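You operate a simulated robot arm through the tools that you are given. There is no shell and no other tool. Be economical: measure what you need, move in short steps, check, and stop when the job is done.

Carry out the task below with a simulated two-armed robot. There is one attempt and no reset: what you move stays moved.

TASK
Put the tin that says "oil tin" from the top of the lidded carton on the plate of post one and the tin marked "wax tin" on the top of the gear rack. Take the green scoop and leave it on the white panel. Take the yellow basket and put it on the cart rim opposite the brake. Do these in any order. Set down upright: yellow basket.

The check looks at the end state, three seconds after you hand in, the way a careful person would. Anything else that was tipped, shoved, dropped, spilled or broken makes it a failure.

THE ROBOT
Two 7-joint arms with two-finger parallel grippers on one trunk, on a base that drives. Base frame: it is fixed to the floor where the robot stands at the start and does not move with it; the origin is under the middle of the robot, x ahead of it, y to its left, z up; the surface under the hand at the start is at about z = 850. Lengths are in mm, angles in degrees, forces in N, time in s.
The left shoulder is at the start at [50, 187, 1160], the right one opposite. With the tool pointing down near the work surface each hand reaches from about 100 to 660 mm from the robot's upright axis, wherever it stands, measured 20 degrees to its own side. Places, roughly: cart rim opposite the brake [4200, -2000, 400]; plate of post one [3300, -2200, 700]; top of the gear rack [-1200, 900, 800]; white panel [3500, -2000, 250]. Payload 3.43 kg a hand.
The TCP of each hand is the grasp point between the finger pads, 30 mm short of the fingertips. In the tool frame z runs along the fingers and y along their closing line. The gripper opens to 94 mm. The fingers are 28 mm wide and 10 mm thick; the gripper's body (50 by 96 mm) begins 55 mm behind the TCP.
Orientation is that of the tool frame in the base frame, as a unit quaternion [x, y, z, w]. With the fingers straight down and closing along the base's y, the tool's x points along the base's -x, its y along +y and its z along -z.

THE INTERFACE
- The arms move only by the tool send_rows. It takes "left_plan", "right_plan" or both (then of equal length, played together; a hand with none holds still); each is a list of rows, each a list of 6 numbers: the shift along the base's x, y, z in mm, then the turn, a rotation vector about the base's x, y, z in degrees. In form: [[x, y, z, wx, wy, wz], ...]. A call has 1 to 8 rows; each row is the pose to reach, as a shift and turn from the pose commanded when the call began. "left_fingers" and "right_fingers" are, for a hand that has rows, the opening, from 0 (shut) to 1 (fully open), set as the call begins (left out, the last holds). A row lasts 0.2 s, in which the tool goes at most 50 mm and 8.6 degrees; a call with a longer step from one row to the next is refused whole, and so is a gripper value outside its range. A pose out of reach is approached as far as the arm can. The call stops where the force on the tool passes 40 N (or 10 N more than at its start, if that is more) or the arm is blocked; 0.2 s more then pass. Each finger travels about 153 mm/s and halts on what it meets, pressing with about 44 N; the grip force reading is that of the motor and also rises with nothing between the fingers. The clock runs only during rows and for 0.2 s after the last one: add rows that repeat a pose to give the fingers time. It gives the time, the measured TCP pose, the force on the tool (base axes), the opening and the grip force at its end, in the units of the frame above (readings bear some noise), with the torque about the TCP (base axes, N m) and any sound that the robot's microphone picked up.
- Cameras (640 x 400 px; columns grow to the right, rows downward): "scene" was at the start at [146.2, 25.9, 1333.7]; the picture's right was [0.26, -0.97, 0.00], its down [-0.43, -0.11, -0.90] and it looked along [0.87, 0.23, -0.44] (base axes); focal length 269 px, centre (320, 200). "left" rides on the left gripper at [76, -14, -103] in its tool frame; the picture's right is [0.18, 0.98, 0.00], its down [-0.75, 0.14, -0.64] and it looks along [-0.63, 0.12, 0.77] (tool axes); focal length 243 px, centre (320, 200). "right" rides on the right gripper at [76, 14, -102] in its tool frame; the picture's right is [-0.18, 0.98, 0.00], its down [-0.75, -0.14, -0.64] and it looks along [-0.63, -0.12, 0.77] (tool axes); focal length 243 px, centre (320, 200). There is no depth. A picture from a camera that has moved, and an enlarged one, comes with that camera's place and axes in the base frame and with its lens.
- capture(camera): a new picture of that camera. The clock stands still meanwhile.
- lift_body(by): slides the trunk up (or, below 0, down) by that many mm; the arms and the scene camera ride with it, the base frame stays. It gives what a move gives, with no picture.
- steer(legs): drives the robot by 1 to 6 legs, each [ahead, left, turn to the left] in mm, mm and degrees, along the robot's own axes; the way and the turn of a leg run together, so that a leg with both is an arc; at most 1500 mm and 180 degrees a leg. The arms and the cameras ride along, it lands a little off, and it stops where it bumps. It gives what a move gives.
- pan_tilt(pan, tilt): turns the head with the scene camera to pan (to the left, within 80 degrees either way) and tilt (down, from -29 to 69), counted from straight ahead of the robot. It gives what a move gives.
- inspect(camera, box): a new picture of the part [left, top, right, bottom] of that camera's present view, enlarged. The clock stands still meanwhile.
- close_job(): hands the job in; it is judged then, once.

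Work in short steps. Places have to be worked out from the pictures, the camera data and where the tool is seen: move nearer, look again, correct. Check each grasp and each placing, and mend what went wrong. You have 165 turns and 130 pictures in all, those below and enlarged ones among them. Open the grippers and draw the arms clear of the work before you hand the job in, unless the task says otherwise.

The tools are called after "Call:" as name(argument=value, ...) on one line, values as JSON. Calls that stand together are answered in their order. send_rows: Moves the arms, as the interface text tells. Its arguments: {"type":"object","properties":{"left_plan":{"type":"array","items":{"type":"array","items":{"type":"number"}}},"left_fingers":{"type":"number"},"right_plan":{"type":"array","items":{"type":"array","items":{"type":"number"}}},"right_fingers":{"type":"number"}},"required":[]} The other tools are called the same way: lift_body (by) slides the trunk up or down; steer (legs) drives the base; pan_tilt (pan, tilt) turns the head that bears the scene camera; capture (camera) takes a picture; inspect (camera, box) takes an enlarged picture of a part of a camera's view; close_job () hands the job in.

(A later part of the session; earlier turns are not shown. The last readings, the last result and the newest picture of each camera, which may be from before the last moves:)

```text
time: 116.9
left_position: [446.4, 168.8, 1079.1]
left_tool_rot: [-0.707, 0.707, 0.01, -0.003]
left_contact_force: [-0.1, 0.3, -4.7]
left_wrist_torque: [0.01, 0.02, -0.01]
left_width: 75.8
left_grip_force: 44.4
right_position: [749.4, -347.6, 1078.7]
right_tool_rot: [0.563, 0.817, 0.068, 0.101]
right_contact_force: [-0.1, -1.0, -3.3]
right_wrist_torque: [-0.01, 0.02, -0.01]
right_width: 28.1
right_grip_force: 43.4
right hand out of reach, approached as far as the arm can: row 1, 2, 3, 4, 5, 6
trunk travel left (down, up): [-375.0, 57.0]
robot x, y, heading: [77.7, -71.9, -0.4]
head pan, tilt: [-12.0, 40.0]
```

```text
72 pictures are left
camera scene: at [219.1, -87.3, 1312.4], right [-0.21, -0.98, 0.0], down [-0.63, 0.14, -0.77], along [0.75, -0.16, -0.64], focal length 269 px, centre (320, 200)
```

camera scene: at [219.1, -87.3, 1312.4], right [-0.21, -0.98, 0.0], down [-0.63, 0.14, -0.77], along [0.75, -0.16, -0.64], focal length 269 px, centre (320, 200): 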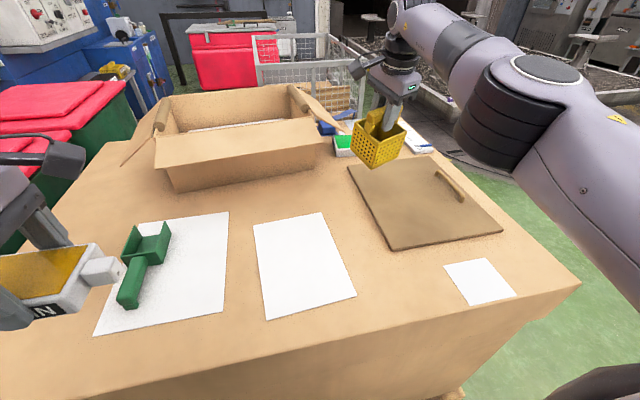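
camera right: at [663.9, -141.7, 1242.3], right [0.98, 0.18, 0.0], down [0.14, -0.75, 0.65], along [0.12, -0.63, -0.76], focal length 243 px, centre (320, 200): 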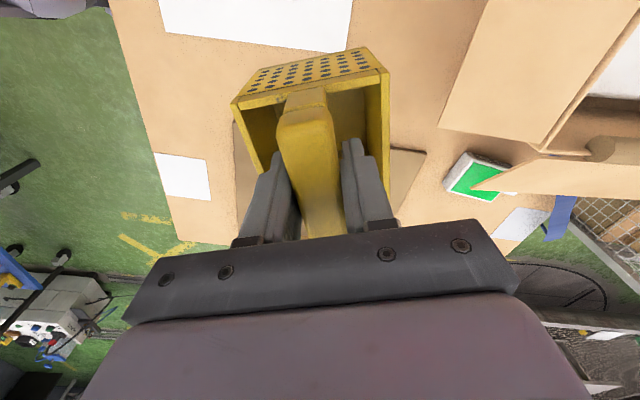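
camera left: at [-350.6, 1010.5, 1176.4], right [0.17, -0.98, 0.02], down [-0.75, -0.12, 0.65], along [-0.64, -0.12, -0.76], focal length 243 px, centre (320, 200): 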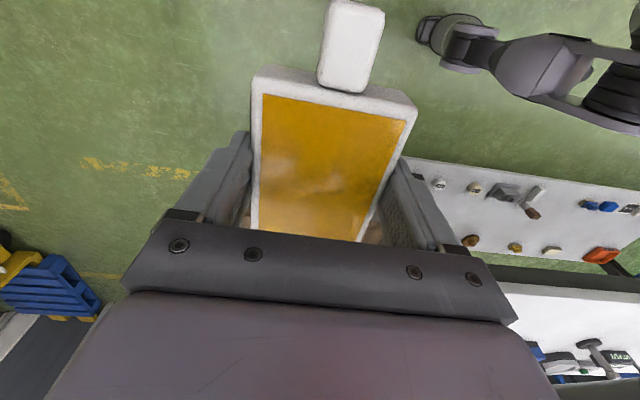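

The arm is straight. I back the robot away from the carton first, so that I can unbend it safely in free air.

Call:
steer(legs=[[-450, 0, 0]])

Call:
send_rows(right_plan=[[0, 40, 0, 0, 5, 0], [0, 80, 0, 0, 10, 0], [-10, 120, 0, 0, 14, 0], [-30, 160, 0, 0, 14, 0], [-60, 190, 0, 0, 14, 0], [-90, 220, 0, 0, 14, 0], [-130, 240, 0, 0, 14, 0], [-170, 240, 0, 0, 14, 0]])

```text
time: 119.7
left_position: [-13.3, 169.3, 1077.8]
left_tool_rot: [-0.7, 0.714, 0.011, -0.002]
left_contact_force: [0.1, -0.6, -4.8]
left_wrist_torque: [-0.02, 0.02, 0.02]
left_width: 75.9
left_grip_force: 43.9
right_position: [280.6, -353.3, 1078.6]
right_tool_rot: [0.571, 0.812, 0.065, 0.102]
right_contact_force: [-0.2, -0.4, -2.7]
right_wrist_torque: [0.03, 0.09, -0.02]
right_width: 28.3
right_grip_force: 44.2
trunk travel left (down, up): [-375.0, 57.0]
robot x, y, heading: [-385.2, -64.2, -1.2]
head pan, tilt: [-12.0, 40.0]
```

```text
time: 121.5
left_position: [-13.7, 169.4, 1077.9]
left_tool_rot: [-0.701, 0.714, 0.01, -0.003]
left_contact_force: [-0.8, -0.5, -4.6]
left_wrist_torque: [0.02, -0.03, -0.02]
left_width: 75.7
left_grip_force: 43.8
right_position: [111.4, -114.3, 1077.7]
right_tool_rot: [0.575, 0.818, -0.004, 0.001]
right_contact_force: [-0.8, 0.3, -2.9]
right_wrist_torque: [0.01, -0.03, -0.01]
right_width: 28.1
right_grip_force: 44.1
right hand out of reach, approached as far as the arm can: row 1, 2, 3, 4, 5
trunk travel left (down, up): [-375.0, 57.0]
robot x, y, heading: [-383.8, -65.2, -1.3]
head pan, tilt: [-12.0, 40.0]
```

The arm is bent again and the basket is upright. Now I look to the right for the way to the posts/cart area.

Call:
send_rows(right_plan=[[-20, -40, 0, 0, 0, 0], [-50, -80, 0, 0, 0, 0], [-80, -90, 0, 0, 0, 0]])

Call:
pan_tilt(pan=-50, tilt=15)

Call:
capture(camera="scene")

```text
time: 122.3
left_position: [-13.3, 169.7, 1079.3]
left_tool_rot: [-0.7, 0.714, 0.009, -0.004]
left_contact_force: [0.4, 0.6, -5.5]
left_wrist_torque: [0.03, 0.02, 0.02]
left_width: 75.5
left_grip_force: 44.2
right_position: [32.9, -201.1, 1078.3]
right_tool_rot: [0.574, 0.819, -0.003, 0.003]
right_contact_force: [-0.2, -0.5, -3.7]
right_wrist_torque: [0.03, 0.02, 0.03]
right_width: 28.4
right_grip_force: 43.9
trunk travel left (down, up): [-375.0, 57.0]
robot x, y, heading: [-384.7, -62.5, -1.3]
head pan, tilt: [-12.0, 40.0]
```

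```text
time: 123.3
left_position: [-13.8, 170.4, 1078.6]
left_tool_rot: [-0.7, 0.714, 0.009, -0.004]
left_contact_force: [-0.2, -0.4, -4.8]
left_wrist_torque: [-0.03, -0.01, 0.04]
left_width: 75.5
left_grip_force: 44.1
right_position: [34.1, -200.8, 1077.9]
right_tool_rot: [0.575, 0.818, -0.003, 0.002]
right_contact_force: [-0.3, 0.1, -2.7]
right_wrist_torque: [0.05, 0.01, 0.03]
right_width: 28.0
right_grip_force: 43.7
trunk travel left (down, up): [-375.0, 57.0]
robot x, y, heading: [-385.1, -64.9, -1.3]
head pan, tilt: [-50.0, 15.0]
```

```text
71 pictures are left
camera scene: at [-269.4, -137.0, 1352.0], right [-0.78, -0.63, 0.0], down [-0.16, 0.2, -0.97], along [0.6, -0.75, -0.26], focal length 269 px, centre (320, 200)
```

scene: 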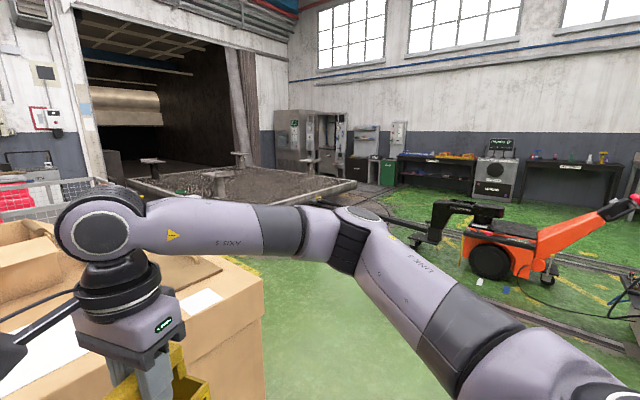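

Post one should be the plate at pixel (218,178), by the concrete slab. I go around the carton: right 1200, then ahead 1500, and look again.

Call:
steer(legs=[[0, -1230, 0], [0, 0, 1.3], [1500, 0, 0], [300, 0, 0]])

Call:
pan_tilt(pan=-25, tilt=20)

Call:
capture(camera="scene")

```text
time: 143.4
left_position: [1791.4, -1041.8, 1078.5]
left_tool_rot: [-0.706, 0.708, 0.01, -0.003]
left_contact_force: [-0.2, 0.3, -4.4]
left_wrist_torque: [-0.01, -0.02, 0.0]
left_width: 75.5
left_grip_force: 43.8
right_position: [1843.6, -1411.0, 1078.4]
right_tool_rot: [0.568, 0.823, -0.004, 0.002]
right_contact_force: [-0.9, 0.5, -2.8]
right_wrist_torque: [0.01, 0.04, -0.04]
right_width: 28.1
right_grip_force: 44.0
trunk travel left (down, up): [-375.0, 57.0]
robot x, y, heading: [1418.2, -1280.7, -0.3]
head pan, tilt: [-50.0, 15.0]
```

```text
time: 144.3
left_position: [1790.5, -1041.3, 1078.5]
left_tool_rot: [-0.705, 0.709, 0.01, -0.004]
left_contact_force: [0.7, -0.4, -4.4]
left_wrist_torque: [0.0, 0.01, 0.01]
left_width: 75.8
left_grip_force: 43.7
right_position: [1842.9, -1412.1, 1079.2]
right_tool_rot: [0.568, 0.823, -0.003, 0.002]
right_contact_force: [1.1, 0.6, -2.5]
right_wrist_torque: [0.01, 0.01, -0.02]
right_width: 28.0
right_grip_force: 44.4
trunk travel left (down, up): [-375.0, 57.0]
robot x, y, heading: [1421.2, -1283.6, -0.7]
head pan, tilt: [-25.0, 20.0]
```

```text
70 pictures are left
camera scene: at [1563.3, -1320.4, 1343.9], right [-0.43, -0.9, 0.0], down [-0.31, 0.15, -0.94], along [0.85, -0.4, -0.34], focal length 269 px, centre (320, 200)
```

scene: 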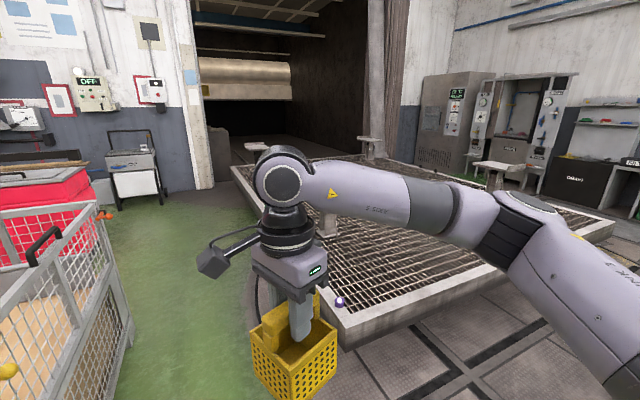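

It is a grated cart with a raised rim; its near (left) rim runs at y≈-1850. The corridor to a wire trolley (y≈-785) is ~1 m. I drive ahead to x≈3150 and look.

Call:
steer(legs=[[0, -30, 0.5], [1000, 0, 0], [700, 0, 0]])

Call:
pan_tilt(pan=-70, tilt=25)

Call:
capture(camera="scene")

```text
time: 153.4
left_position: [3469.7, -1061.7, 1078.6]
left_tool_rot: [-0.707, 0.708, 0.009, -0.003]
left_contact_force: [0.5, 0.4, -5.3]
left_wrist_torque: [-0.02, -0.02, 0.01]
left_width: 75.6
left_grip_force: 44.0
right_position: [3522.4, -1432.4, 1076.2]
right_tool_rot: [0.566, 0.824, -0.003, 0.003]
right_contact_force: [-0.3, -0.8, -3.5]
right_wrist_torque: [-0.04, -0.02, 0.01]
right_width: 28.2
right_grip_force: 44.0
trunk travel left (down, up): [-375.0, 57.0]
robot x, y, heading: [3101.5, -1304.1, -0.3]
head pan, tilt: [-25.0, 20.0]
```

```text
time: 154.5
left_position: [3470.5, -1061.9, 1078.0]
left_tool_rot: [-0.706, 0.708, 0.01, -0.004]
left_contact_force: [-0.4, 0.3, -5.0]
left_wrist_torque: [0.01, -0.02, 0.0]
left_width: 75.6
left_grip_force: 44.3
right_position: [3522.7, -1432.0, 1078.1]
right_tool_rot: [0.567, 0.824, -0.004, 0.002]
right_contact_force: [0.2, 0.0, -2.9]
right_wrist_torque: [0.04, 0.01, 0.01]
right_width: 28.0
right_grip_force: 43.2
trunk travel left (down, up): [-375.0, 57.0]
robot x, y, heading: [3101.5, -1305.0, -0.2]
head pan, tilt: [-70.0, 25.0]
```

```text
69 pictures are left
camera scene: at [3190.1, -1388.6, 1335.8], right [-0.94, -0.34, 0.0], down [-0.14, 0.4, -0.91], along [0.31, -0.85, -0.42], focal length 269 px, centre (320, 200)
```

scene: 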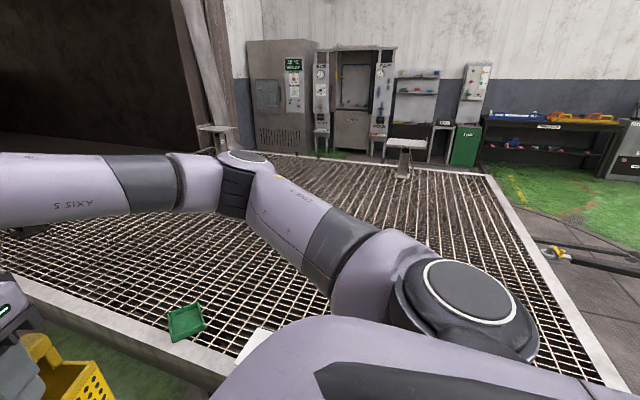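

I see a white panel and a green tray on the grating nearby. Now I turn to face the cart (heading -90) and look at it.

Call:
steer(legs=[[0, 0, -90]])

Call:
pan_tilt(pan=0, tilt=35)

Call:
capture(camera="scene")

Call:
pan_tilt(pan=55, tilt=25)

Call:
capture(camera="scene")

```text
time: 158.7
left_position: [3354.8, -1664.4, 1079.0]
left_tool_rot: [-0.016, 1.0, 0.009, 0.004]
left_contact_force: [0.9, 0.5, -5.2]
left_wrist_torque: [-0.02, 0.01, 0.0]
left_width: 75.3
left_grip_force: 43.9
right_position: [2987.4, -1730.9, 1078.8]
right_tool_rot: [0.98, 0.198, -0.004, -0.001]
right_contact_force: [0.0, 0.0, -3.0]
right_wrist_torque: [0.03, -0.03, 0.0]
right_width: 28.3
right_grip_force: 44.0
trunk travel left (down, up): [-375.0, 57.0]
robot x, y, heading: [3100.4, -1305.1, -88.7]
head pan, tilt: [-70.0, 25.0]
```

```text
time: 160.1
left_position: [3354.4, -1665.4, 1078.4]
left_tool_rot: [-0.015, 1.0, 0.01, 0.004]
left_contact_force: [0.1, -0.2, -4.7]
left_wrist_torque: [0.0, 0.02, -0.01]
left_width: 75.6
left_grip_force: 43.2
right_position: [2986.9, -1730.6, 1079.0]
right_tool_rot: [0.98, 0.198, -0.004, -0.001]
right_contact_force: [0.7, 0.2, -2.8]
right_wrist_torque: [-0.01, -0.03, -0.01]
right_width: 28.0
right_grip_force: 43.9
trunk travel left (down, up): [-375.0, 57.0]
robot x, y, heading: [3101.6, -1301.3, -88.6]
head pan, tilt: [0.0, 35.0]
```

```text
68 pictures are left
camera scene: at [3104.2, -1448.7, 1320.0], right [-1.0, -0.03, 0.0], down [-0.02, 0.57, -0.82], along [0.02, -0.82, -0.57], focal length 269 px, centre (320, 200)
```

scene: 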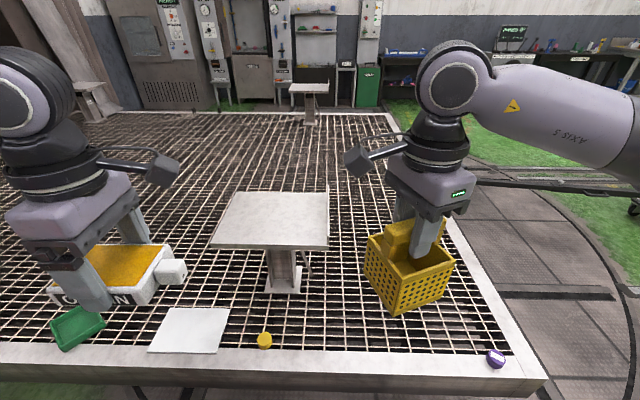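

```text
time: 161.3
left_position: [3354.3, -1664.7, 1078.7]
left_tool_rot: [-0.016, 1.0, 0.009, 0.004]
left_contact_force: [-1.1, 0.3, -4.8]
left_wrist_torque: [0.02, 0.05, 0.04]
left_width: 75.7
left_grip_force: 44.3
right_position: [2985.7, -1730.0, 1078.2]
right_tool_rot: [0.98, 0.198, -0.004, -0.001]
right_contact_force: [1.4, -0.4, -2.9]
right_wrist_torque: [0.03, 0.02, -0.03]
right_width: 28.2
right_grip_force: 43.8
trunk travel left (down, up): [-375.0, 57.0]
robot x, y, heading: [3101.3, -1303.2, -88.5]
head pan, tilt: [55.0, 25.0]
```

```text
67 pictures are left
camera scene: at [3178.7, -1411.5, 1335.8], right [-0.55, -0.83, 0.0], down [-0.35, 0.23, -0.91], along [0.76, -0.5, -0.42], focal length 269 px, centre (320, 200)
```

scene: 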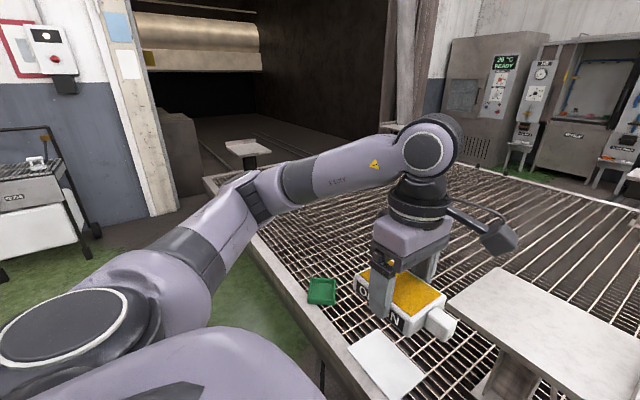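

Plate of post one spans x≈3092–3480, y≈-2068…-2390. I approach to y≈-1435 and lower the trunk a little, then measure the plate with the left camera.

Call:
steer(legs=[[130, 0, -1.4]])

Call:
lift_body(by=-120)

Call:
capture(camera="left")

Call:
capture(camera="right")

```text
time: 162.6
left_position: [3347.4, -1801.7, 1077.9]
left_tool_rot: [-0.003, 1.0, 0.01, 0.005]
left_contact_force: [0.7, -0.5, -5.0]
left_wrist_torque: [0.02, 0.01, -0.02]
left_width: 75.2
left_grip_force: 44.2
right_position: [2977.9, -1856.9, 1077.7]
right_tool_rot: [0.983, 0.185, -0.004, -0.002]
right_contact_force: [-0.1, -1.1, -3.4]
right_wrist_torque: [0.01, 0.0, 0.0]
right_width: 28.0
right_grip_force: 43.9
trunk travel left (down, up): [-375.0, 57.0]
robot x, y, heading: [3102.2, -1433.7, -89.8]
head pan, tilt: [55.0, 25.0]
```

```text
time: 164.1
left_position: [3348.2, -1800.8, 958.7]
left_tool_rot: [-0.002, 1.0, 0.01, 0.005]
left_contact_force: [-0.1, 0.9, -5.5]
left_wrist_torque: [0.01, -0.01, -0.01]
left_width: 75.4
left_grip_force: 43.8
right_position: [2978.0, -1856.6, 958.1]
right_tool_rot: [0.983, 0.186, -0.004, -0.002]
right_contact_force: [-0.4, 0.5, -3.7]
right_wrist_torque: [0.0, 0.01, 0.01]
right_width: 28.2
right_grip_force: 43.9
trunk travel left (down, up): [-255.0, 177.0]
robot x, y, heading: [3102.2, -1432.2, -89.9]
head pan, tilt: [55.0, 25.0]
```

```text
66 pictures are left
camera left: at [3269.7, -1816.6, 1059.8], right [-0.19, 0.98, 0.02], down [0.75, 0.13, 0.65], along [0.64, 0.14, -0.76], focal length 243 px, centre (320, 200)
```

left: 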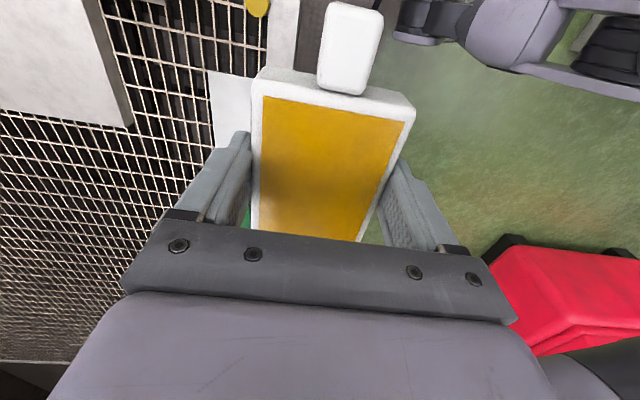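

```text
65 pictures are left
camera right: at [3054.4, -1840.9, 1060.3], right [0.19, -0.98, 0.0], down [-0.75, -0.14, 0.65], along [-0.64, -0.12, -0.76], focal length 243 px, centre (320, 200)
```

right: 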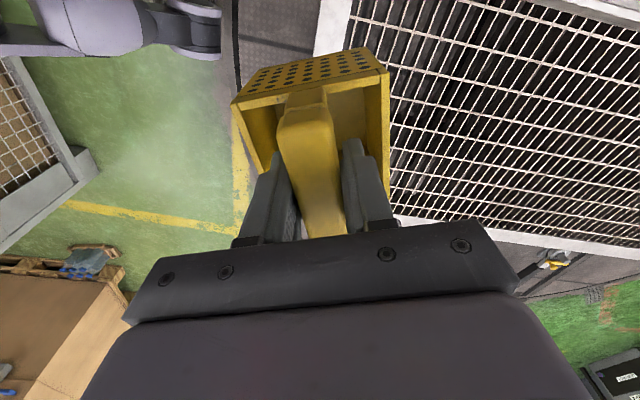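

Two views now give the plate top z≈760, with near edge y≈-2012, x 3093–3434. I creep 40 ahead and carry the left hand (levelled) over the plate to ≈(3290,-2085).

Call:
steer(legs=[[40, 0, 0]])

Call:
send_rows(left_plan=[[-10, -45, 0, 0, 0, 0], [-20, -90, 0, -0.5, 0.3, 0], [-30, -135, 0, -1.1, 0.5, 0], [-45, -180, -20, -1.1, 0.5, 0], [-58, -220, -50, -1.1, 0.5, 0], [-58, -244, -90, -1.1, 0.5, 0], [-58, -244, -110, -1.1, 0.5, 0]])

Call:
pan_tilt(pan=8, tilt=40)

Call:
capture(camera="scene")

Call:
capture(camera="left")

```text
time: 165.0
left_position: [3347.9, -1841.9, 957.9]
left_tool_rot: [-0.002, 1.0, 0.009, 0.004]
left_contact_force: [0.7, -0.1, -4.8]
left_wrist_torque: [0.02, 0.02, 0.01]
left_width: 75.6
left_grip_force: 43.9
right_position: [2978.2, -1897.3, 958.7]
right_tool_rot: [0.983, 0.185, -0.004, -0.002]
right_contact_force: [0.1, 0.3, -2.8]
right_wrist_torque: [-0.02, 0.0, -0.01]
right_width: 28.0
right_grip_force: 44.4
trunk travel left (down, up): [-255.0, 177.0]
robot x, y, heading: [3101.8, -1473.8, -90.2]
head pan, tilt: [55.0, 25.0]
```

```text
refused: row 4 steps farther than a row can; nothing moved
```

```text
time: 166.1
left_position: [3347.0, -1840.9, 957.3]
left_tool_rot: [-0.003, 1.0, 0.01, 0.004]
left_contact_force: [-0.3, -0.3, -4.4]
left_wrist_torque: [-0.02, -0.01, 0.03]
left_width: 75.6
left_grip_force: 44.2
right_position: [2976.6, -1896.2, 957.6]
right_tool_rot: [0.983, 0.184, -0.004, -0.001]
right_contact_force: [0.7, -0.3, -2.4]
right_wrist_torque: [0.03, -0.01, 0.01]
right_width: 28.1
right_grip_force: 43.8
trunk travel left (down, up): [-255.0, 177.0]
robot x, y, heading: [3103.3, -1473.4, -90.1]
head pan, tilt: [8.0, 40.0]
```

```text
64 pictures are left
camera scene: at [3114.4, -1614.8, 1192.5], right [-0.99, -0.14, 0.0], down [-0.09, 0.64, -0.77], along [0.11, -0.76, -0.64], focal length 269 px, centre (320, 200)
```

scene: 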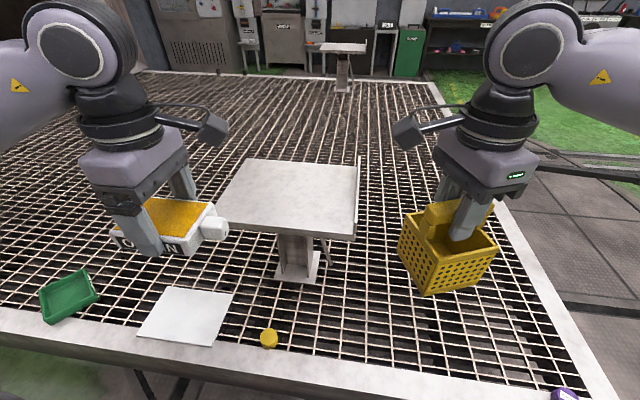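

```text
63 pictures are left
camera left: at [3269.5, -1857.4, 1059.6], right [-0.19, 0.98, 0.02], down [0.75, 0.13, 0.65], along [0.64, 0.14, -0.76], focal length 243 px, centre (320, 200)
```

left: 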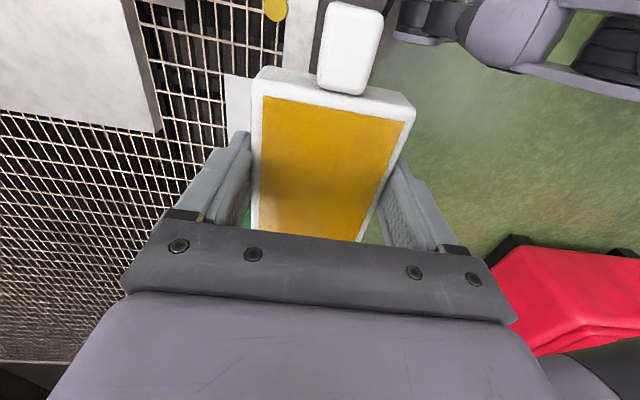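

The row step was too long. Re-measured: plate z≈740, near edge y≈-2035. I send smaller steps to (3282,-2108), z≈850 first.

Call:
send_rows(left_plan=[[-10, -42, 0, 0, 0, 0], [-20, -84, 0, -0.5, 0.3, 0], [-30, -126, 0, -1.1, 0.5, 0], [-40, -166, -10, -1.1, 0.5, 0], [-50, -204, -25, -1.1, 0.5, 0], [-60, -240, -45, -1.1, 0.5, 0], [-65, -267, -75, -1.1, 0.5, 0], [-65, -267, -105, -1.1, 0.5, 0]])

Call:
capture(camera="scene")

Call:
capture(camera="left")

```text
time: 167.9
left_position: [3284.0, -2107.9, 851.7]
left_tool_rot: [-0.002, 1.0, 0.0, 0.001]
left_contact_force: [-0.2, -0.3, -5.3]
left_wrist_torque: [-0.01, -0.01, 0.04]
left_width: 75.5
left_grip_force: 44.4
left hand out of reach, approached as far as the arm can: row 7, 8
right_position: [2977.5, -1897.6, 957.9]
right_tool_rot: [0.983, 0.186, -0.005, -0.001]
right_contact_force: [0.4, 0.1, -2.8]
right_wrist_torque: [0.01, 0.0, 0.0]
right_width: 27.9
right_grip_force: 44.3
trunk travel left (down, up): [-255.0, 177.0]
robot x, y, heading: [3105.4, -1474.4, -89.7]
head pan, tilt: [8.0, 40.0]
```

```text
62 pictures are left
camera scene: at [3114.4, -1615.3, 1192.4], right [-0.99, -0.14, 0.0], down [-0.09, 0.64, -0.77], along [0.11, -0.76, -0.64], focal length 269 px, centre (320, 200)
```

scene: 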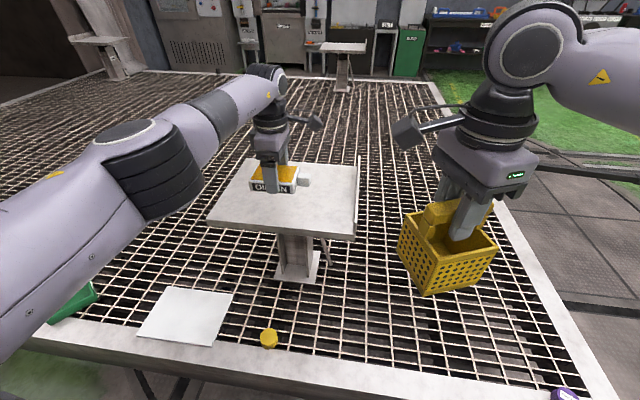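

```text
61 pictures are left
camera left: at [3206.6, -2121.3, 954.8], right [-0.19, 0.98, 0.0], down [0.75, 0.14, 0.64], along [0.63, 0.12, -0.77], focal length 243 px, centre (320, 200)
```

left: 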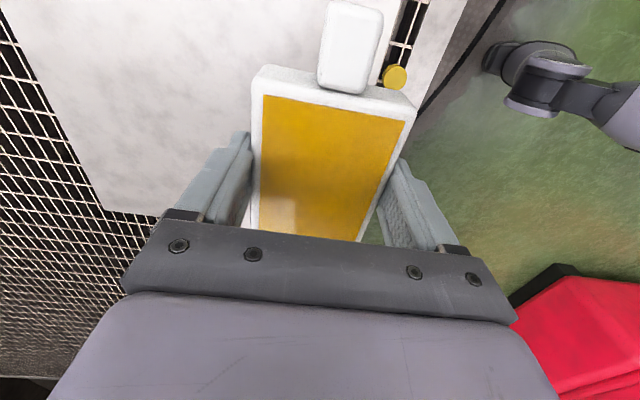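

The tin would land just at the plate's near edge (y≈-2060). I creep the robot 25 mm ahead for margin.

Call:
steer(legs=[[25, 0, 0]])

Call:
send_rows(left_plan=[[0, 0, -15, 0, 0, 0], [0, 0, -30, 0, 0, 0], [0, 0, -40, 0, 0, 0], [0, 0, -40, 0, 0, 0]])

Call:
capture(camera="scene")

Call:
capture(camera="left")

```text
time: 168.8
left_position: [3284.5, -2133.6, 852.9]
left_tool_rot: [-0.003, 1.0, 0.0, 0.0]
left_contact_force: [0.5, 0.0, -5.3]
left_wrist_torque: [0.01, 0.0, -0.02]
left_width: 75.8
left_grip_force: 43.6
right_position: [2978.2, -1922.7, 958.1]
right_tool_rot: [0.983, 0.185, -0.003, -0.001]
right_contact_force: [1.3, 0.4, -3.3]
right_wrist_torque: [-0.05, -0.05, 0.0]
right_width: 28.1
right_grip_force: 43.5
trunk travel left (down, up): [-255.0, 177.0]
robot x, y, heading: [3100.9, -1503.5, -89.7]
head pan, tilt: [8.0, 40.0]
```

```text
time: 169.8
left_position: [3285.4, -2130.6, 811.8]
left_tool_rot: [-0.003, 1.0, 0.0, 0.0]
left_contact_force: [-0.4, -0.1, -4.9]
left_wrist_torque: [-0.01, 0.04, 0.01]
left_width: 75.6
left_grip_force: 43.5
right_position: [2977.1, -1922.3, 957.6]
right_tool_rot: [0.983, 0.186, -0.003, -0.001]
right_contact_force: [0.3, 0.4, -3.3]
right_wrist_torque: [0.0, -0.02, -0.01]
right_width: 28.2
right_grip_force: 44.0
trunk travel left (down, up): [-255.0, 177.0]
robot x, y, heading: [3104.1, -1500.3, -89.7]
head pan, tilt: [8.0, 40.0]
```

```text
60 pictures are left
camera scene: at [3114.4, -1640.3, 1192.4], right [-0.99, -0.14, 0.0], down [-0.09, 0.64, -0.77], along [0.11, -0.76, -0.64], focal length 269 px, centre (320, 200)
```

scene: 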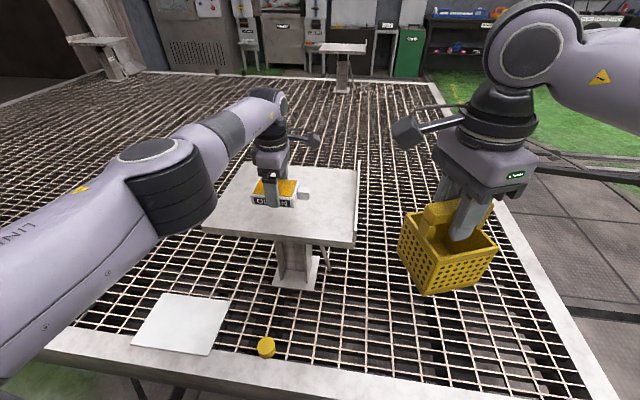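

```text
59 pictures are left
camera left: at [3209.0, -2144.9, 915.5], right [-0.19, 0.98, 0.0], down [0.75, 0.14, 0.64], along [0.63, 0.12, -0.77], focal length 243 px, centre (320, 200)
```

left: 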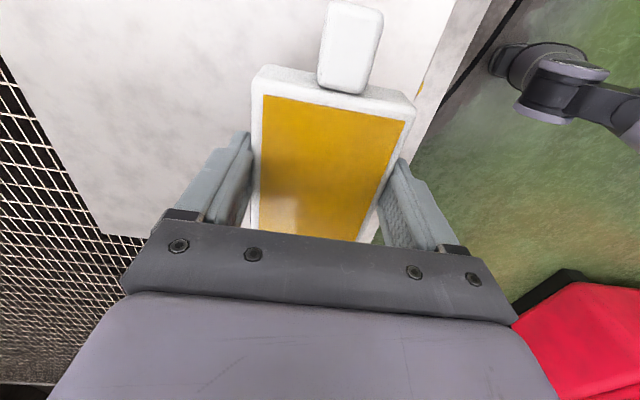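

Tin's near side is ~25–30 mm inside the edge now. Lower slowly until it touches.

Call:
send_rows(left_plan=[[0, 0, -8, 0, 0, 0], [0, 0, -16, 0, 0, 0], [0, 0, -22, 0, 0, 0], [0, 0, -27, 0, 0, 0], [0, 0, -31, 0, 0, 0], [0, 0, -35, 0, 0, 0], [0, 0, -39, 0, 0, 0], [0, 0, -43, 0, 0, 0]])

```text
time: 171.6
left_position: [3285.4, -2126.5, 770.6]
left_tool_rot: [-0.003, 1.0, 0.001, 0.0]
left_contact_force: [-0.2, -0.7, -4.4]
left_wrist_torque: [0.02, -0.02, -0.02]
left_width: 75.6
left_grip_force: 44.1
left hand out of reach, approached as far as the arm can: row 3, 4, 5, 6, 7, 8
right_position: [2978.2, -1922.1, 957.9]
right_tool_rot: [0.982, 0.187, -0.004, 0.0]
right_contact_force: [0.5, 0.3, -2.6]
right_wrist_torque: [-0.02, -0.05, 0.02]
right_width: 28.1
right_grip_force: 43.5
trunk travel left (down, up): [-255.0, 177.0]
robot x, y, heading: [3106.9, -1501.9, -90.0]
head pan, tilt: [8.0, 40.0]
```

No contact yet and I'm at the reach limit for this trunk height. Raise the hand 50, lower the trunk 60, then continue descending.

Call:
send_rows(left_plan=[[0, 0, 20, 0, 0, 0], [0, 0, 50, 0, 0, 0], [0, -3, 60, 0, 0, 0]])

Call:
lift_body(by=-60)

Call:
send_rows(left_plan=[[0, -2, -3, 0, 0, 0], [0, -4, -7, 0, 0, 0], [0, -4, -11, 0, 0, 0], [0, -4, -15, 0, 0, 0], [0, -4, -19, 0, 0, 0], [0, -4, -23, 0, 0, 0], [0, -4, -27, 0, 0, 0], [0, -4, -31, 0, 0, 0]])

```text
time: 172.3
left_position: [3284.4, -2131.0, 831.1]
left_tool_rot: [-0.003, 1.0, 0.001, 0.0]
left_contact_force: [-0.2, 0.4, -4.5]
left_wrist_torque: [0.01, -0.03, 0.01]
left_width: 75.7
left_grip_force: 43.9
left hand out of reach, approached as far as the arm can: row 2
right_position: [2978.3, -1922.5, 957.9]
right_tool_rot: [0.983, 0.186, -0.003, 0.0]
right_contact_force: [-0.5, 1.1, -2.9]
right_wrist_torque: [-0.02, -0.02, -0.02]
right_width: 27.9
right_grip_force: 44.0
trunk travel left (down, up): [-255.0, 177.0]
robot x, y, heading: [3100.8, -1502.7, -90.0]
head pan, tilt: [8.0, 40.0]
```

```text
time: 173.3
left_position: [3284.7, -2129.9, 770.5]
left_tool_rot: [-0.003, 1.0, 0.001, 0.0]
left_contact_force: [0.5, 0.2, -4.2]
left_wrist_torque: [-0.03, 0.0, 0.02]
left_width: 75.4
left_grip_force: 43.6
right_position: [2978.2, -1922.4, 898.7]
right_tool_rot: [0.983, 0.186, -0.003, -0.001]
right_contact_force: [0.5, 0.3, -2.3]
right_wrist_torque: [0.02, -0.05, 0.05]
right_width: 28.3
right_grip_force: 43.6
trunk travel left (down, up): [-195.0, 237.0]
robot x, y, heading: [3103.2, -1503.5, -89.6]
head pan, tilt: [8.0, 40.0]
```

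```text
time: 175.0
left_position: [3284.8, -2131.0, 754.6]
left_tool_rot: [-0.003, 1.0, -0.006, 0.001]
left_contact_force: [0.0, 3.8, 16.1]
left_wrist_torque: [0.92, -0.19, 0.13]
left_width: 75.6
left_grip_force: 44.0
left hand out of reach, approached as far as the arm can: row 2, 3, 4, 5, 6, 7, 8
right_position: [2976.9, -1920.8, 898.7]
right_tool_rot: [0.983, 0.186, -0.005, -0.001]
right_contact_force: [0.2, 0.4, -2.6]
right_wrist_torque: [-0.02, -0.03, -0.01]
right_width: 28.3
right_grip_force: 44.2
trunk travel left (down, up): [-195.0, 237.0]
robot x, y, heading: [3104.6, -1499.3, -89.9]
head pan, tilt: [8.0, 40.0]
stopped in row 8 (left hand): the force on the tool passed its limit at 42 N (the readings are from after the stop); the commanded pose is now the measured one
```

Contact: plate top ≈720. Release and lift straight up.

Call:
send_rows(left_plan=[[0, 0, 1, 0, 0, 0], [0, 0, 1, 0, 0, 0], [0, 0, 1, 0, 0, 0]], left_fingers=1)

Call:
send_rows(left_plan=[[0, 0, 20, 0, 0, 0], [0, 0, 45, 0, 0, 0], [0, 0, 80, 0, 0, 0], [0, 10, 120, 0, 0, 0]])

Call:
capture(camera="scene")

```text
time: 175.8
left_position: [3285.7, -2131.5, 752.2]
left_tool_rot: [-0.003, 1.0, -0.005, 0.0]
left_contact_force: [0.5, 0.3, -0.5]
left_wrist_torque: [-0.01, -0.01, 0.01]
left_width: 93.9
left_grip_force: 0.1
right_position: [2977.8, -1921.9, 898.2]
right_tool_rot: [0.983, 0.185, -0.004, -0.001]
right_contact_force: [0.6, 0.3, -3.1]
right_wrist_torque: [-0.01, -0.02, 0.01]
right_width: 28.2
right_grip_force: 44.1
trunk travel left (down, up): [-195.0, 237.0]
robot x, y, heading: [3101.1, -1502.1, -89.6]
head pan, tilt: [8.0, 40.0]
```

```text
time: 176.8
left_position: [3284.5, -2126.2, 871.1]
left_tool_rot: [-0.002, 1.0, -0.002, 0.0]
left_contact_force: [1.0, 0.9, -0.1]
left_wrist_torque: [0.02, -0.01, 0.0]
left_width: 93.6
left_grip_force: 0.1
left hand out of reach, approached as far as the arm can: row 4
right_position: [2978.3, -1922.5, 899.0]
right_tool_rot: [0.983, 0.186, -0.004, 0.0]
right_contact_force: [-0.5, 0.0, -2.8]
right_wrist_torque: [0.06, 0.02, 0.0]
right_width: 27.8
right_grip_force: 44.0
trunk travel left (down, up): [-195.0, 237.0]
robot x, y, heading: [3100.2, -1498.2, -89.7]
head pan, tilt: [8.0, 40.0]
```

```text
58 pictures are left
camera scene: at [3114.3, -1639.7, 1132.5], right [-0.99, -0.14, 0.0], down [-0.09, 0.64, -0.77], along [0.11, -0.76, -0.64], focal length 269 px, centre (320, 200)
```

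scene: 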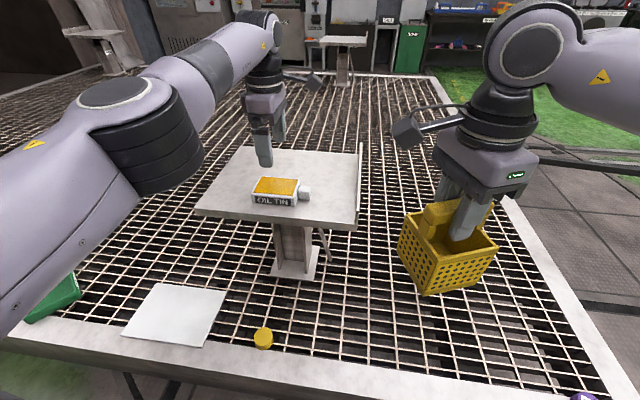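

Oil tin sits well on the plate. I back off, then re-bend the left arm inward.

Call:
steer(legs=[[-170, 0, 0]])

Call:
send_rows(left_plan=[[-40, 0, 20, 0, 0, 0], [-80, 10, 40, 0, 0, 0], [-110, 40, 60, 0, 0, 0], [-130, 80, 70, 0, 0, 0], [-120, 125, 70, 0, 0, 0], [-90, 165, 70, 0, 0, 0], [-50, 190, 70, 0, 0, 0], [-10, 210, 70, 0, 0, 0]])

Call:
pan_tilt(pan=60, tilt=20)

Call:
capture(camera="scene")

```text
time: 178.2
left_position: [3282.8, -1959.1, 870.7]
left_tool_rot: [-0.002, 1.0, -0.003, 0.0]
left_contact_force: [-0.5, 0.6, 0.1]
left_wrist_torque: [-0.03, -0.01, -0.02]
left_width: 93.9
left_grip_force: 0.1
right_position: [2976.3, -1754.6, 898.4]
right_tool_rot: [0.983, 0.185, -0.004, -0.002]
right_contact_force: [-0.3, -0.4, -3.0]
right_wrist_torque: [0.04, -0.02, -0.01]
right_width: 27.9
right_grip_force: 43.5
trunk travel left (down, up): [-195.0, 237.0]
robot x, y, heading: [3104.7, -1329.7, -89.9]
head pan, tilt: [8.0, 40.0]
```

```text
time: 180.0
left_position: [3272.5, -1745.0, 940.8]
left_tool_rot: [-0.001, 1.0, -0.002, 0.0]
left_contact_force: [0.6, -0.6, -0.8]
left_wrist_torque: [0.0, -0.02, 0.03]
left_width: 93.9
left_grip_force: 0.1
left hand out of reach, approached as far as the arm can: row 1, 2
right_position: [2977.0, -1753.3, 898.5]
right_tool_rot: [0.983, 0.185, -0.004, -0.001]
right_contact_force: [0.2, 0.2, -3.3]
right_wrist_torque: [0.0, 0.01, -0.01]
right_width: 28.2
right_grip_force: 44.3
trunk travel left (down, up): [-195.0, 237.0]
robot x, y, heading: [3103.3, -1332.5, -90.2]
head pan, tilt: [8.0, 40.0]
```

```text
time: 181.2
left_position: [3272.9, -1747.1, 941.0]
left_tool_rot: [-0.001, 1.0, -0.002, 0.0]
left_contact_force: [-0.4, -0.1, 0.2]
left_wrist_torque: [0.0, 0.0, -0.03]
left_width: 93.8
left_grip_force: 0.1
right_position: [2977.4, -1754.1, 898.4]
right_tool_rot: [0.983, 0.185, -0.003, -0.001]
right_contact_force: [1.0, 1.0, -2.1]
right_wrist_torque: [-0.03, -0.01, -0.01]
right_width: 28.0
right_grip_force: 44.5
trunk travel left (down, up): [-195.0, 237.0]
robot x, y, heading: [3101.2, -1331.8, -90.1]
head pan, tilt: [60.0, 20.0]
```

```text
57 pictures are left
camera scene: at [3182.5, -1433.9, 1163.9], right [-0.5, -0.87, 0.0], down [-0.3, 0.17, -0.94], along [0.81, -0.47, -0.34], focal length 269 px, centre (320, 200)
```

scene: 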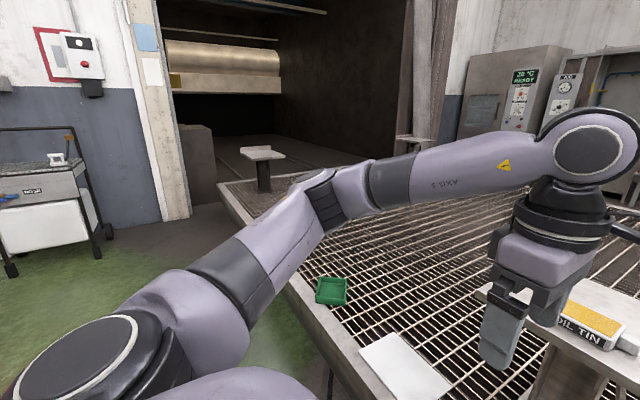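

Now to the rim. I strafe left ~1000 along the cart's near rim to x≈4100 and look at the rim there and across the cart for the brake.

Call:
steer(legs=[[0, 1000, 0]])

Call:
pan_tilt(pan=0, tilt=28)

Call:
capture(camera="scene")

```text
time: 190.1
left_position: [4234.8, -1756.9, 939.8]
left_tool_rot: [0.007, 1.0, -0.002, 0.0]
left_contact_force: [0.8, -0.1, -0.5]
left_wrist_torque: [0.03, 0.03, 0.01]
left_width: 94.0
left_grip_force: 0.0
right_position: [3940.0, -1758.0, 897.8]
right_tool_rot: [0.984, 0.176, -0.004, -0.001]
right_contact_force: [0.0, 0.3, -2.8]
right_wrist_torque: [0.0, -0.02, -0.01]
right_width: 28.1
right_grip_force: 43.9
trunk travel left (down, up): [-195.0, 237.0]
robot x, y, heading: [4069.7, -1340.6, -91.0]
head pan, tilt: [60.0, 20.0]
```

```text
time: 191.4
left_position: [4235.9, -1757.3, 940.0]
left_tool_rot: [0.006, 1.0, -0.002, 0.001]
left_contact_force: [0.2, -0.6, 0.0]
left_wrist_torque: [0.0, 0.03, -0.01]
left_width: 93.9
left_grip_force: 0.1
right_position: [3940.0, -1759.0, 898.7]
right_tool_rot: [0.984, 0.177, -0.004, -0.002]
right_contact_force: [-0.5, -0.4, -1.9]
right_wrist_torque: [0.01, 0.01, 0.04]
right_width: 28.1
right_grip_force: 44.4
trunk travel left (down, up): [-195.0, 237.0]
robot x, y, heading: [4073.0, -1340.1, -91.1]
head pan, tilt: [0.0, 28.0]
```

```text
56 pictures are left
camera scene: at [4069.6, -1486.3, 1151.1], right [-1.0, 0.02, 0.0], down [0.01, 0.47, -0.88], along [-0.01, -0.88, -0.47], focal length 269 px, centre (320, 200)
```

scene: 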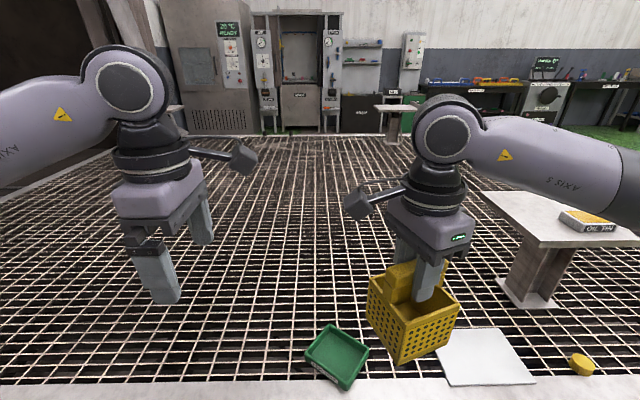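

I look down at the rim and the labelled tray, and scan for a brake.

Call:
pan_tilt(pan=0, tilt=48)

Call:
capture(camera="scene")

Call:
pan_tilt(pan=50, tilt=25)

Call:
capture(camera="scene")

```text
time: 192.2
left_position: [4233.6, -1756.3, 940.1]
left_tool_rot: [0.007, 1.0, -0.003, 0.0]
left_contact_force: [0.9, -0.8, -0.1]
left_wrist_torque: [-0.02, -0.03, 0.02]
left_width: 94.1
left_grip_force: 0.1
right_position: [3939.7, -1759.5, 898.0]
right_tool_rot: [0.984, 0.176, -0.003, -0.002]
right_contact_force: [0.3, -0.4, -3.0]
right_wrist_torque: [-0.01, -0.01, 0.0]
right_width: 28.2
right_grip_force: 43.7
trunk travel left (down, up): [-195.0, 237.0]
robot x, y, heading: [4069.3, -1339.9, -90.9]
head pan, tilt: [0.0, 48.0]
```

```text
55 pictures are left
camera scene: at [4069.7, -1473.9, 1121.1], right [-1.0, 0.02, 0.0], down [0.01, 0.74, -0.67], along [-0.01, -0.67, -0.74], focal length 269 px, centre (320, 200)
```

scene: 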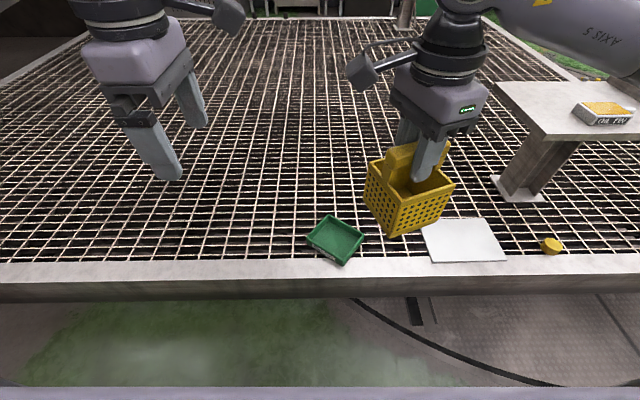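

```text
time: 193.4
left_position: [4235.3, -1756.2, 940.5]
left_tool_rot: [0.007, 1.0, -0.003, -0.001]
left_contact_force: [-0.1, -0.1, 0.2]
left_wrist_torque: [0.01, 0.01, 0.02]
left_width: 93.9
left_grip_force: 0.2
right_position: [3939.5, -1758.8, 898.3]
right_tool_rot: [0.984, 0.177, -0.004, -0.001]
right_contact_force: [-0.1, -0.5, -2.5]
right_wrist_torque: [0.01, 0.0, -0.03]
right_width: 28.2
right_grip_force: 44.3
trunk travel left (down, up): [-195.0, 237.0]
robot x, y, heading: [4070.8, -1340.0, -90.7]
head pan, tilt: [50.0, 25.0]
```

```text
54 pictures are left
camera scene: at [4140.5, -1455.5, 1155.8], right [-0.66, -0.75, 0.0], down [-0.32, 0.28, -0.91], along [0.68, -0.59, -0.42], focal length 269 px, centre (320, 200)
```

scene: 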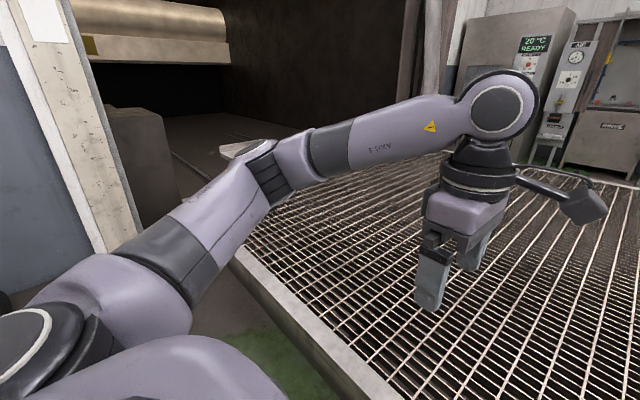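

Cart spans x≈2400–6300, so the nominal point (4200,-2000) is the middle of the near long rim. I check the far long rim for a brake.

Call:
pan_tilt(pan=0, tilt=20)

Call:
inspect(camera="scene", box=[140, 110, 440, 230])

Call:
pan_tilt(pan=-50, tilt=18)

Call:
capture(camera="scene")

```text
time: 194.6
left_position: [4234.2, -1756.5, 940.3]
left_tool_rot: [0.007, 1.0, -0.002, 0.001]
left_contact_force: [-0.4, -0.1, -0.1]
left_wrist_torque: [0.02, 0.01, -0.02]
left_width: 94.0
left_grip_force: 0.0
right_position: [3939.2, -1759.6, 899.2]
right_tool_rot: [0.984, 0.176, -0.003, -0.001]
right_contact_force: [-0.1, -0.1, -3.7]
right_wrist_torque: [0.01, 0.01, 0.04]
right_width: 28.0
right_grip_force: 43.6
trunk travel left (down, up): [-195.0, 237.0]
robot x, y, heading: [4074.4, -1337.9, -90.9]
head pan, tilt: [0.0, 20.0]
```

```text
2.13 times, centred on (290, 170) of scene
camera zoom: at [4069.5, -1488.2, 1163.9], right [-1.0, 0.02, 0.0], down [0.01, 0.34, -0.94], along [-0.01, -0.94, -0.34], focal length 573 px, centre (384, 264)
```

zoom: 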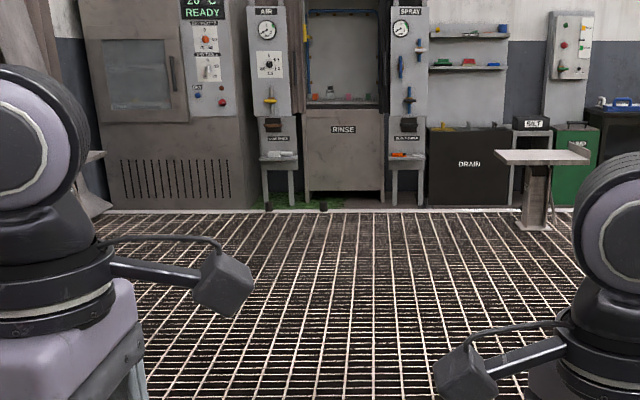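

```text
time: 195.8
left_position: [4234.4, -1757.1, 940.2]
left_tool_rot: [0.007, 1.0, -0.002, -0.001]
left_contact_force: [0.0, -0.3, 0.0]
left_wrist_torque: [0.0, -0.03, 0.01]
left_width: 94.1
left_grip_force: 0.1
right_position: [3939.7, -1758.4, 899.2]
right_tool_rot: [0.984, 0.177, -0.003, -0.001]
right_contact_force: [-0.5, 1.2, -3.9]
right_wrist_torque: [-0.02, 0.02, -0.01]
right_width: 28.4
right_grip_force: 44.0
trunk travel left (down, up): [-195.0, 237.0]
robot x, y, heading: [4073.6, -1341.5, -91.0]
head pan, tilt: [-50.0, 18.0]
```

```text
52 pictures are left
camera scene: at [3998.6, -1453.9, 1167.2], right [-0.63, 0.78, 0.0], down [0.24, 0.2, -0.95], along [-0.74, -0.6, -0.31], focal length 269 px, centre (320, 200)
```

scene: 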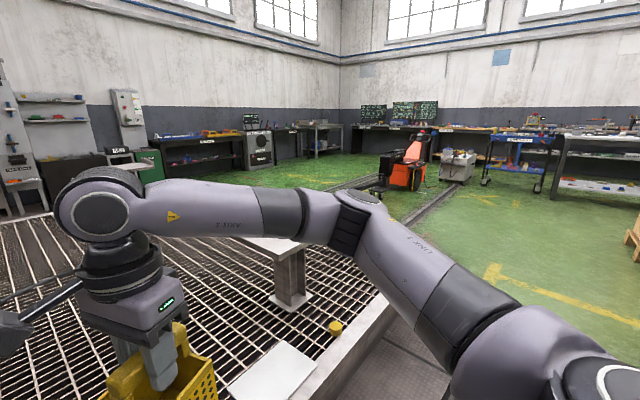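

There's something yellow at the cart's -x end that I saw earlier; it may be the brake. I turn slightly to get the arm out of that line of sight and zoom in.

Call:
steer(legs=[[0, 0, 40]])

Call:
pan_tilt(pan=-78, tilt=15)

Call:
capture(camera="scene")

```text
time: 198.0
left_position: [4460.5, -1565.9, 940.1]
left_tool_rot: [-0.322, 0.947, -0.002, 0.0]
left_contact_force: [0.0, 0.1, 0.0]
left_wrist_torque: [-0.01, 0.0, 0.01]
left_width: 94.1
left_grip_force: 0.1
right_position: [4229.9, -1751.7, 899.4]
right_tool_rot: [0.872, 0.489, -0.004, 0.0]
right_contact_force: [-1.2, -0.9, -2.6]
right_wrist_torque: [-0.01, -0.04, 0.01]
right_width: 28.2
right_grip_force: 44.5
trunk travel left (down, up): [-195.0, 237.0]
robot x, y, heading: [4072.4, -1339.2, -52.6]
head pan, tilt: [-50.0, 18.0]
```

```text
time: 198.9
left_position: [4459.6, -1566.5, 940.4]
left_tool_rot: [-0.322, 0.947, -0.003, 0.0]
left_contact_force: [0.0, -0.1, -0.2]
left_wrist_torque: [0.01, -0.01, 0.01]
left_width: 93.8
left_grip_force: 0.1
right_position: [4228.8, -1751.3, 898.4]
right_tool_rot: [0.872, 0.489, -0.003, 0.001]
right_contact_force: [0.4, -0.5, -3.0]
right_wrist_torque: [0.0, -0.02, 0.0]
right_width: 28.0
right_grip_force: 44.2
trunk travel left (down, up): [-195.0, 237.0]
robot x, y, heading: [4077.0, -1340.4, -52.7]
head pan, tilt: [-78.0, 15.0]
```

```text
51 pictures are left
camera scene: at [4046.9, -1454.0, 1172.1], right [-0.76, 0.65, 0.0], down [0.17, 0.2, -0.97], along [-0.63, -0.73, -0.26], focal length 269 px, centre (320, 200)
```

scene: 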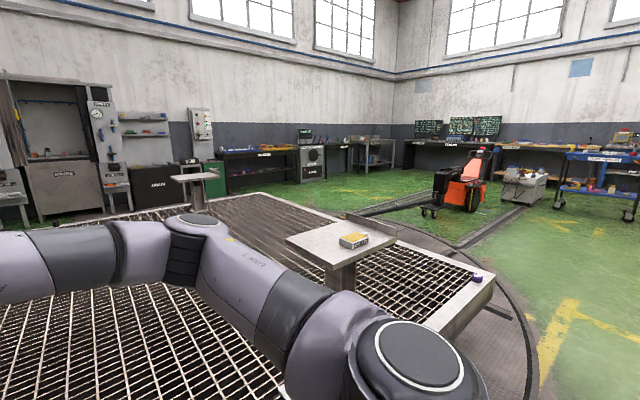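

Call:
inspect(camera="scene", box=[270, 150, 510, 310])

```text
2.50 times, centred on (390, 230) of scene
camera zoom: at [4046.9, -1454.0, 1172.1], right [-0.76, 0.65, 0.0], down [0.17, 0.2, -0.97], along [-0.63, -0.73, -0.26], focal length 672 px, centre (145, 125)
```

zoom: 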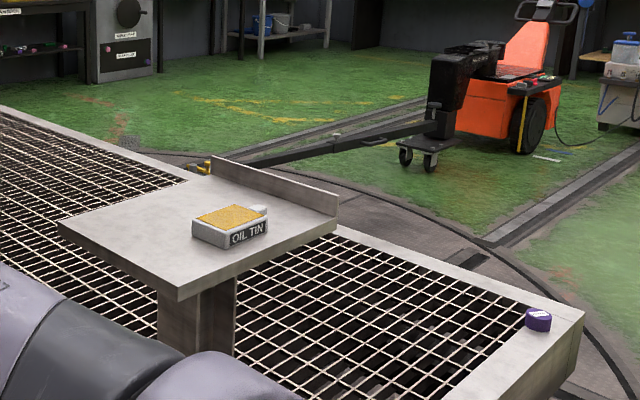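

That's a tow hitch with a tug. I look toward the +x end for the brake.

Call:
pan_tilt(pan=15, tilt=15)

Call:
capture(camera="scene")

```text
time: 200.6
left_position: [4459.4, -1565.6, 941.4]
left_tool_rot: [-0.323, 0.947, -0.003, 0.001]
left_contact_force: [0.4, -0.1, 0.8]
left_wrist_torque: [0.0, -0.05, -0.02]
left_width: 94.0
left_grip_force: 0.0
right_position: [4228.9, -1750.8, 898.2]
right_tool_rot: [0.872, 0.489, -0.004, 0.001]
right_contact_force: [-1.1, 0.5, -3.1]
right_wrist_torque: [0.05, -0.01, 0.01]
right_width: 27.9
right_grip_force: 44.3
trunk travel left (down, up): [-195.0, 237.0]
robot x, y, heading: [4073.4, -1340.7, -52.6]
head pan, tilt: [15.0, 15.0]
```

```text
49 pictures are left
camera scene: at [4181.6, -1440.1, 1172.1], right [-0.61, -0.79, 0.0], down [-0.21, 0.16, -0.97], along [0.77, -0.59, -0.26], focal length 269 px, centre (320, 200)
```

scene: 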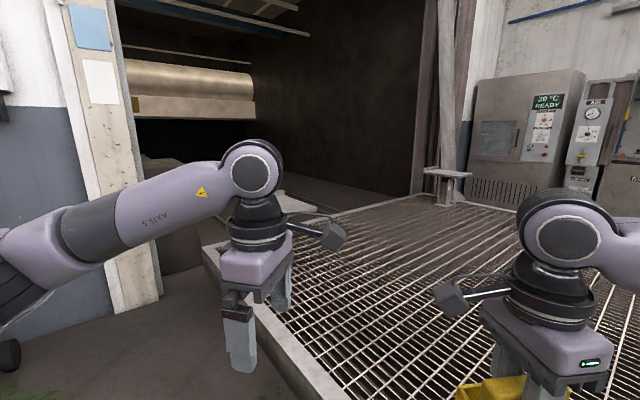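

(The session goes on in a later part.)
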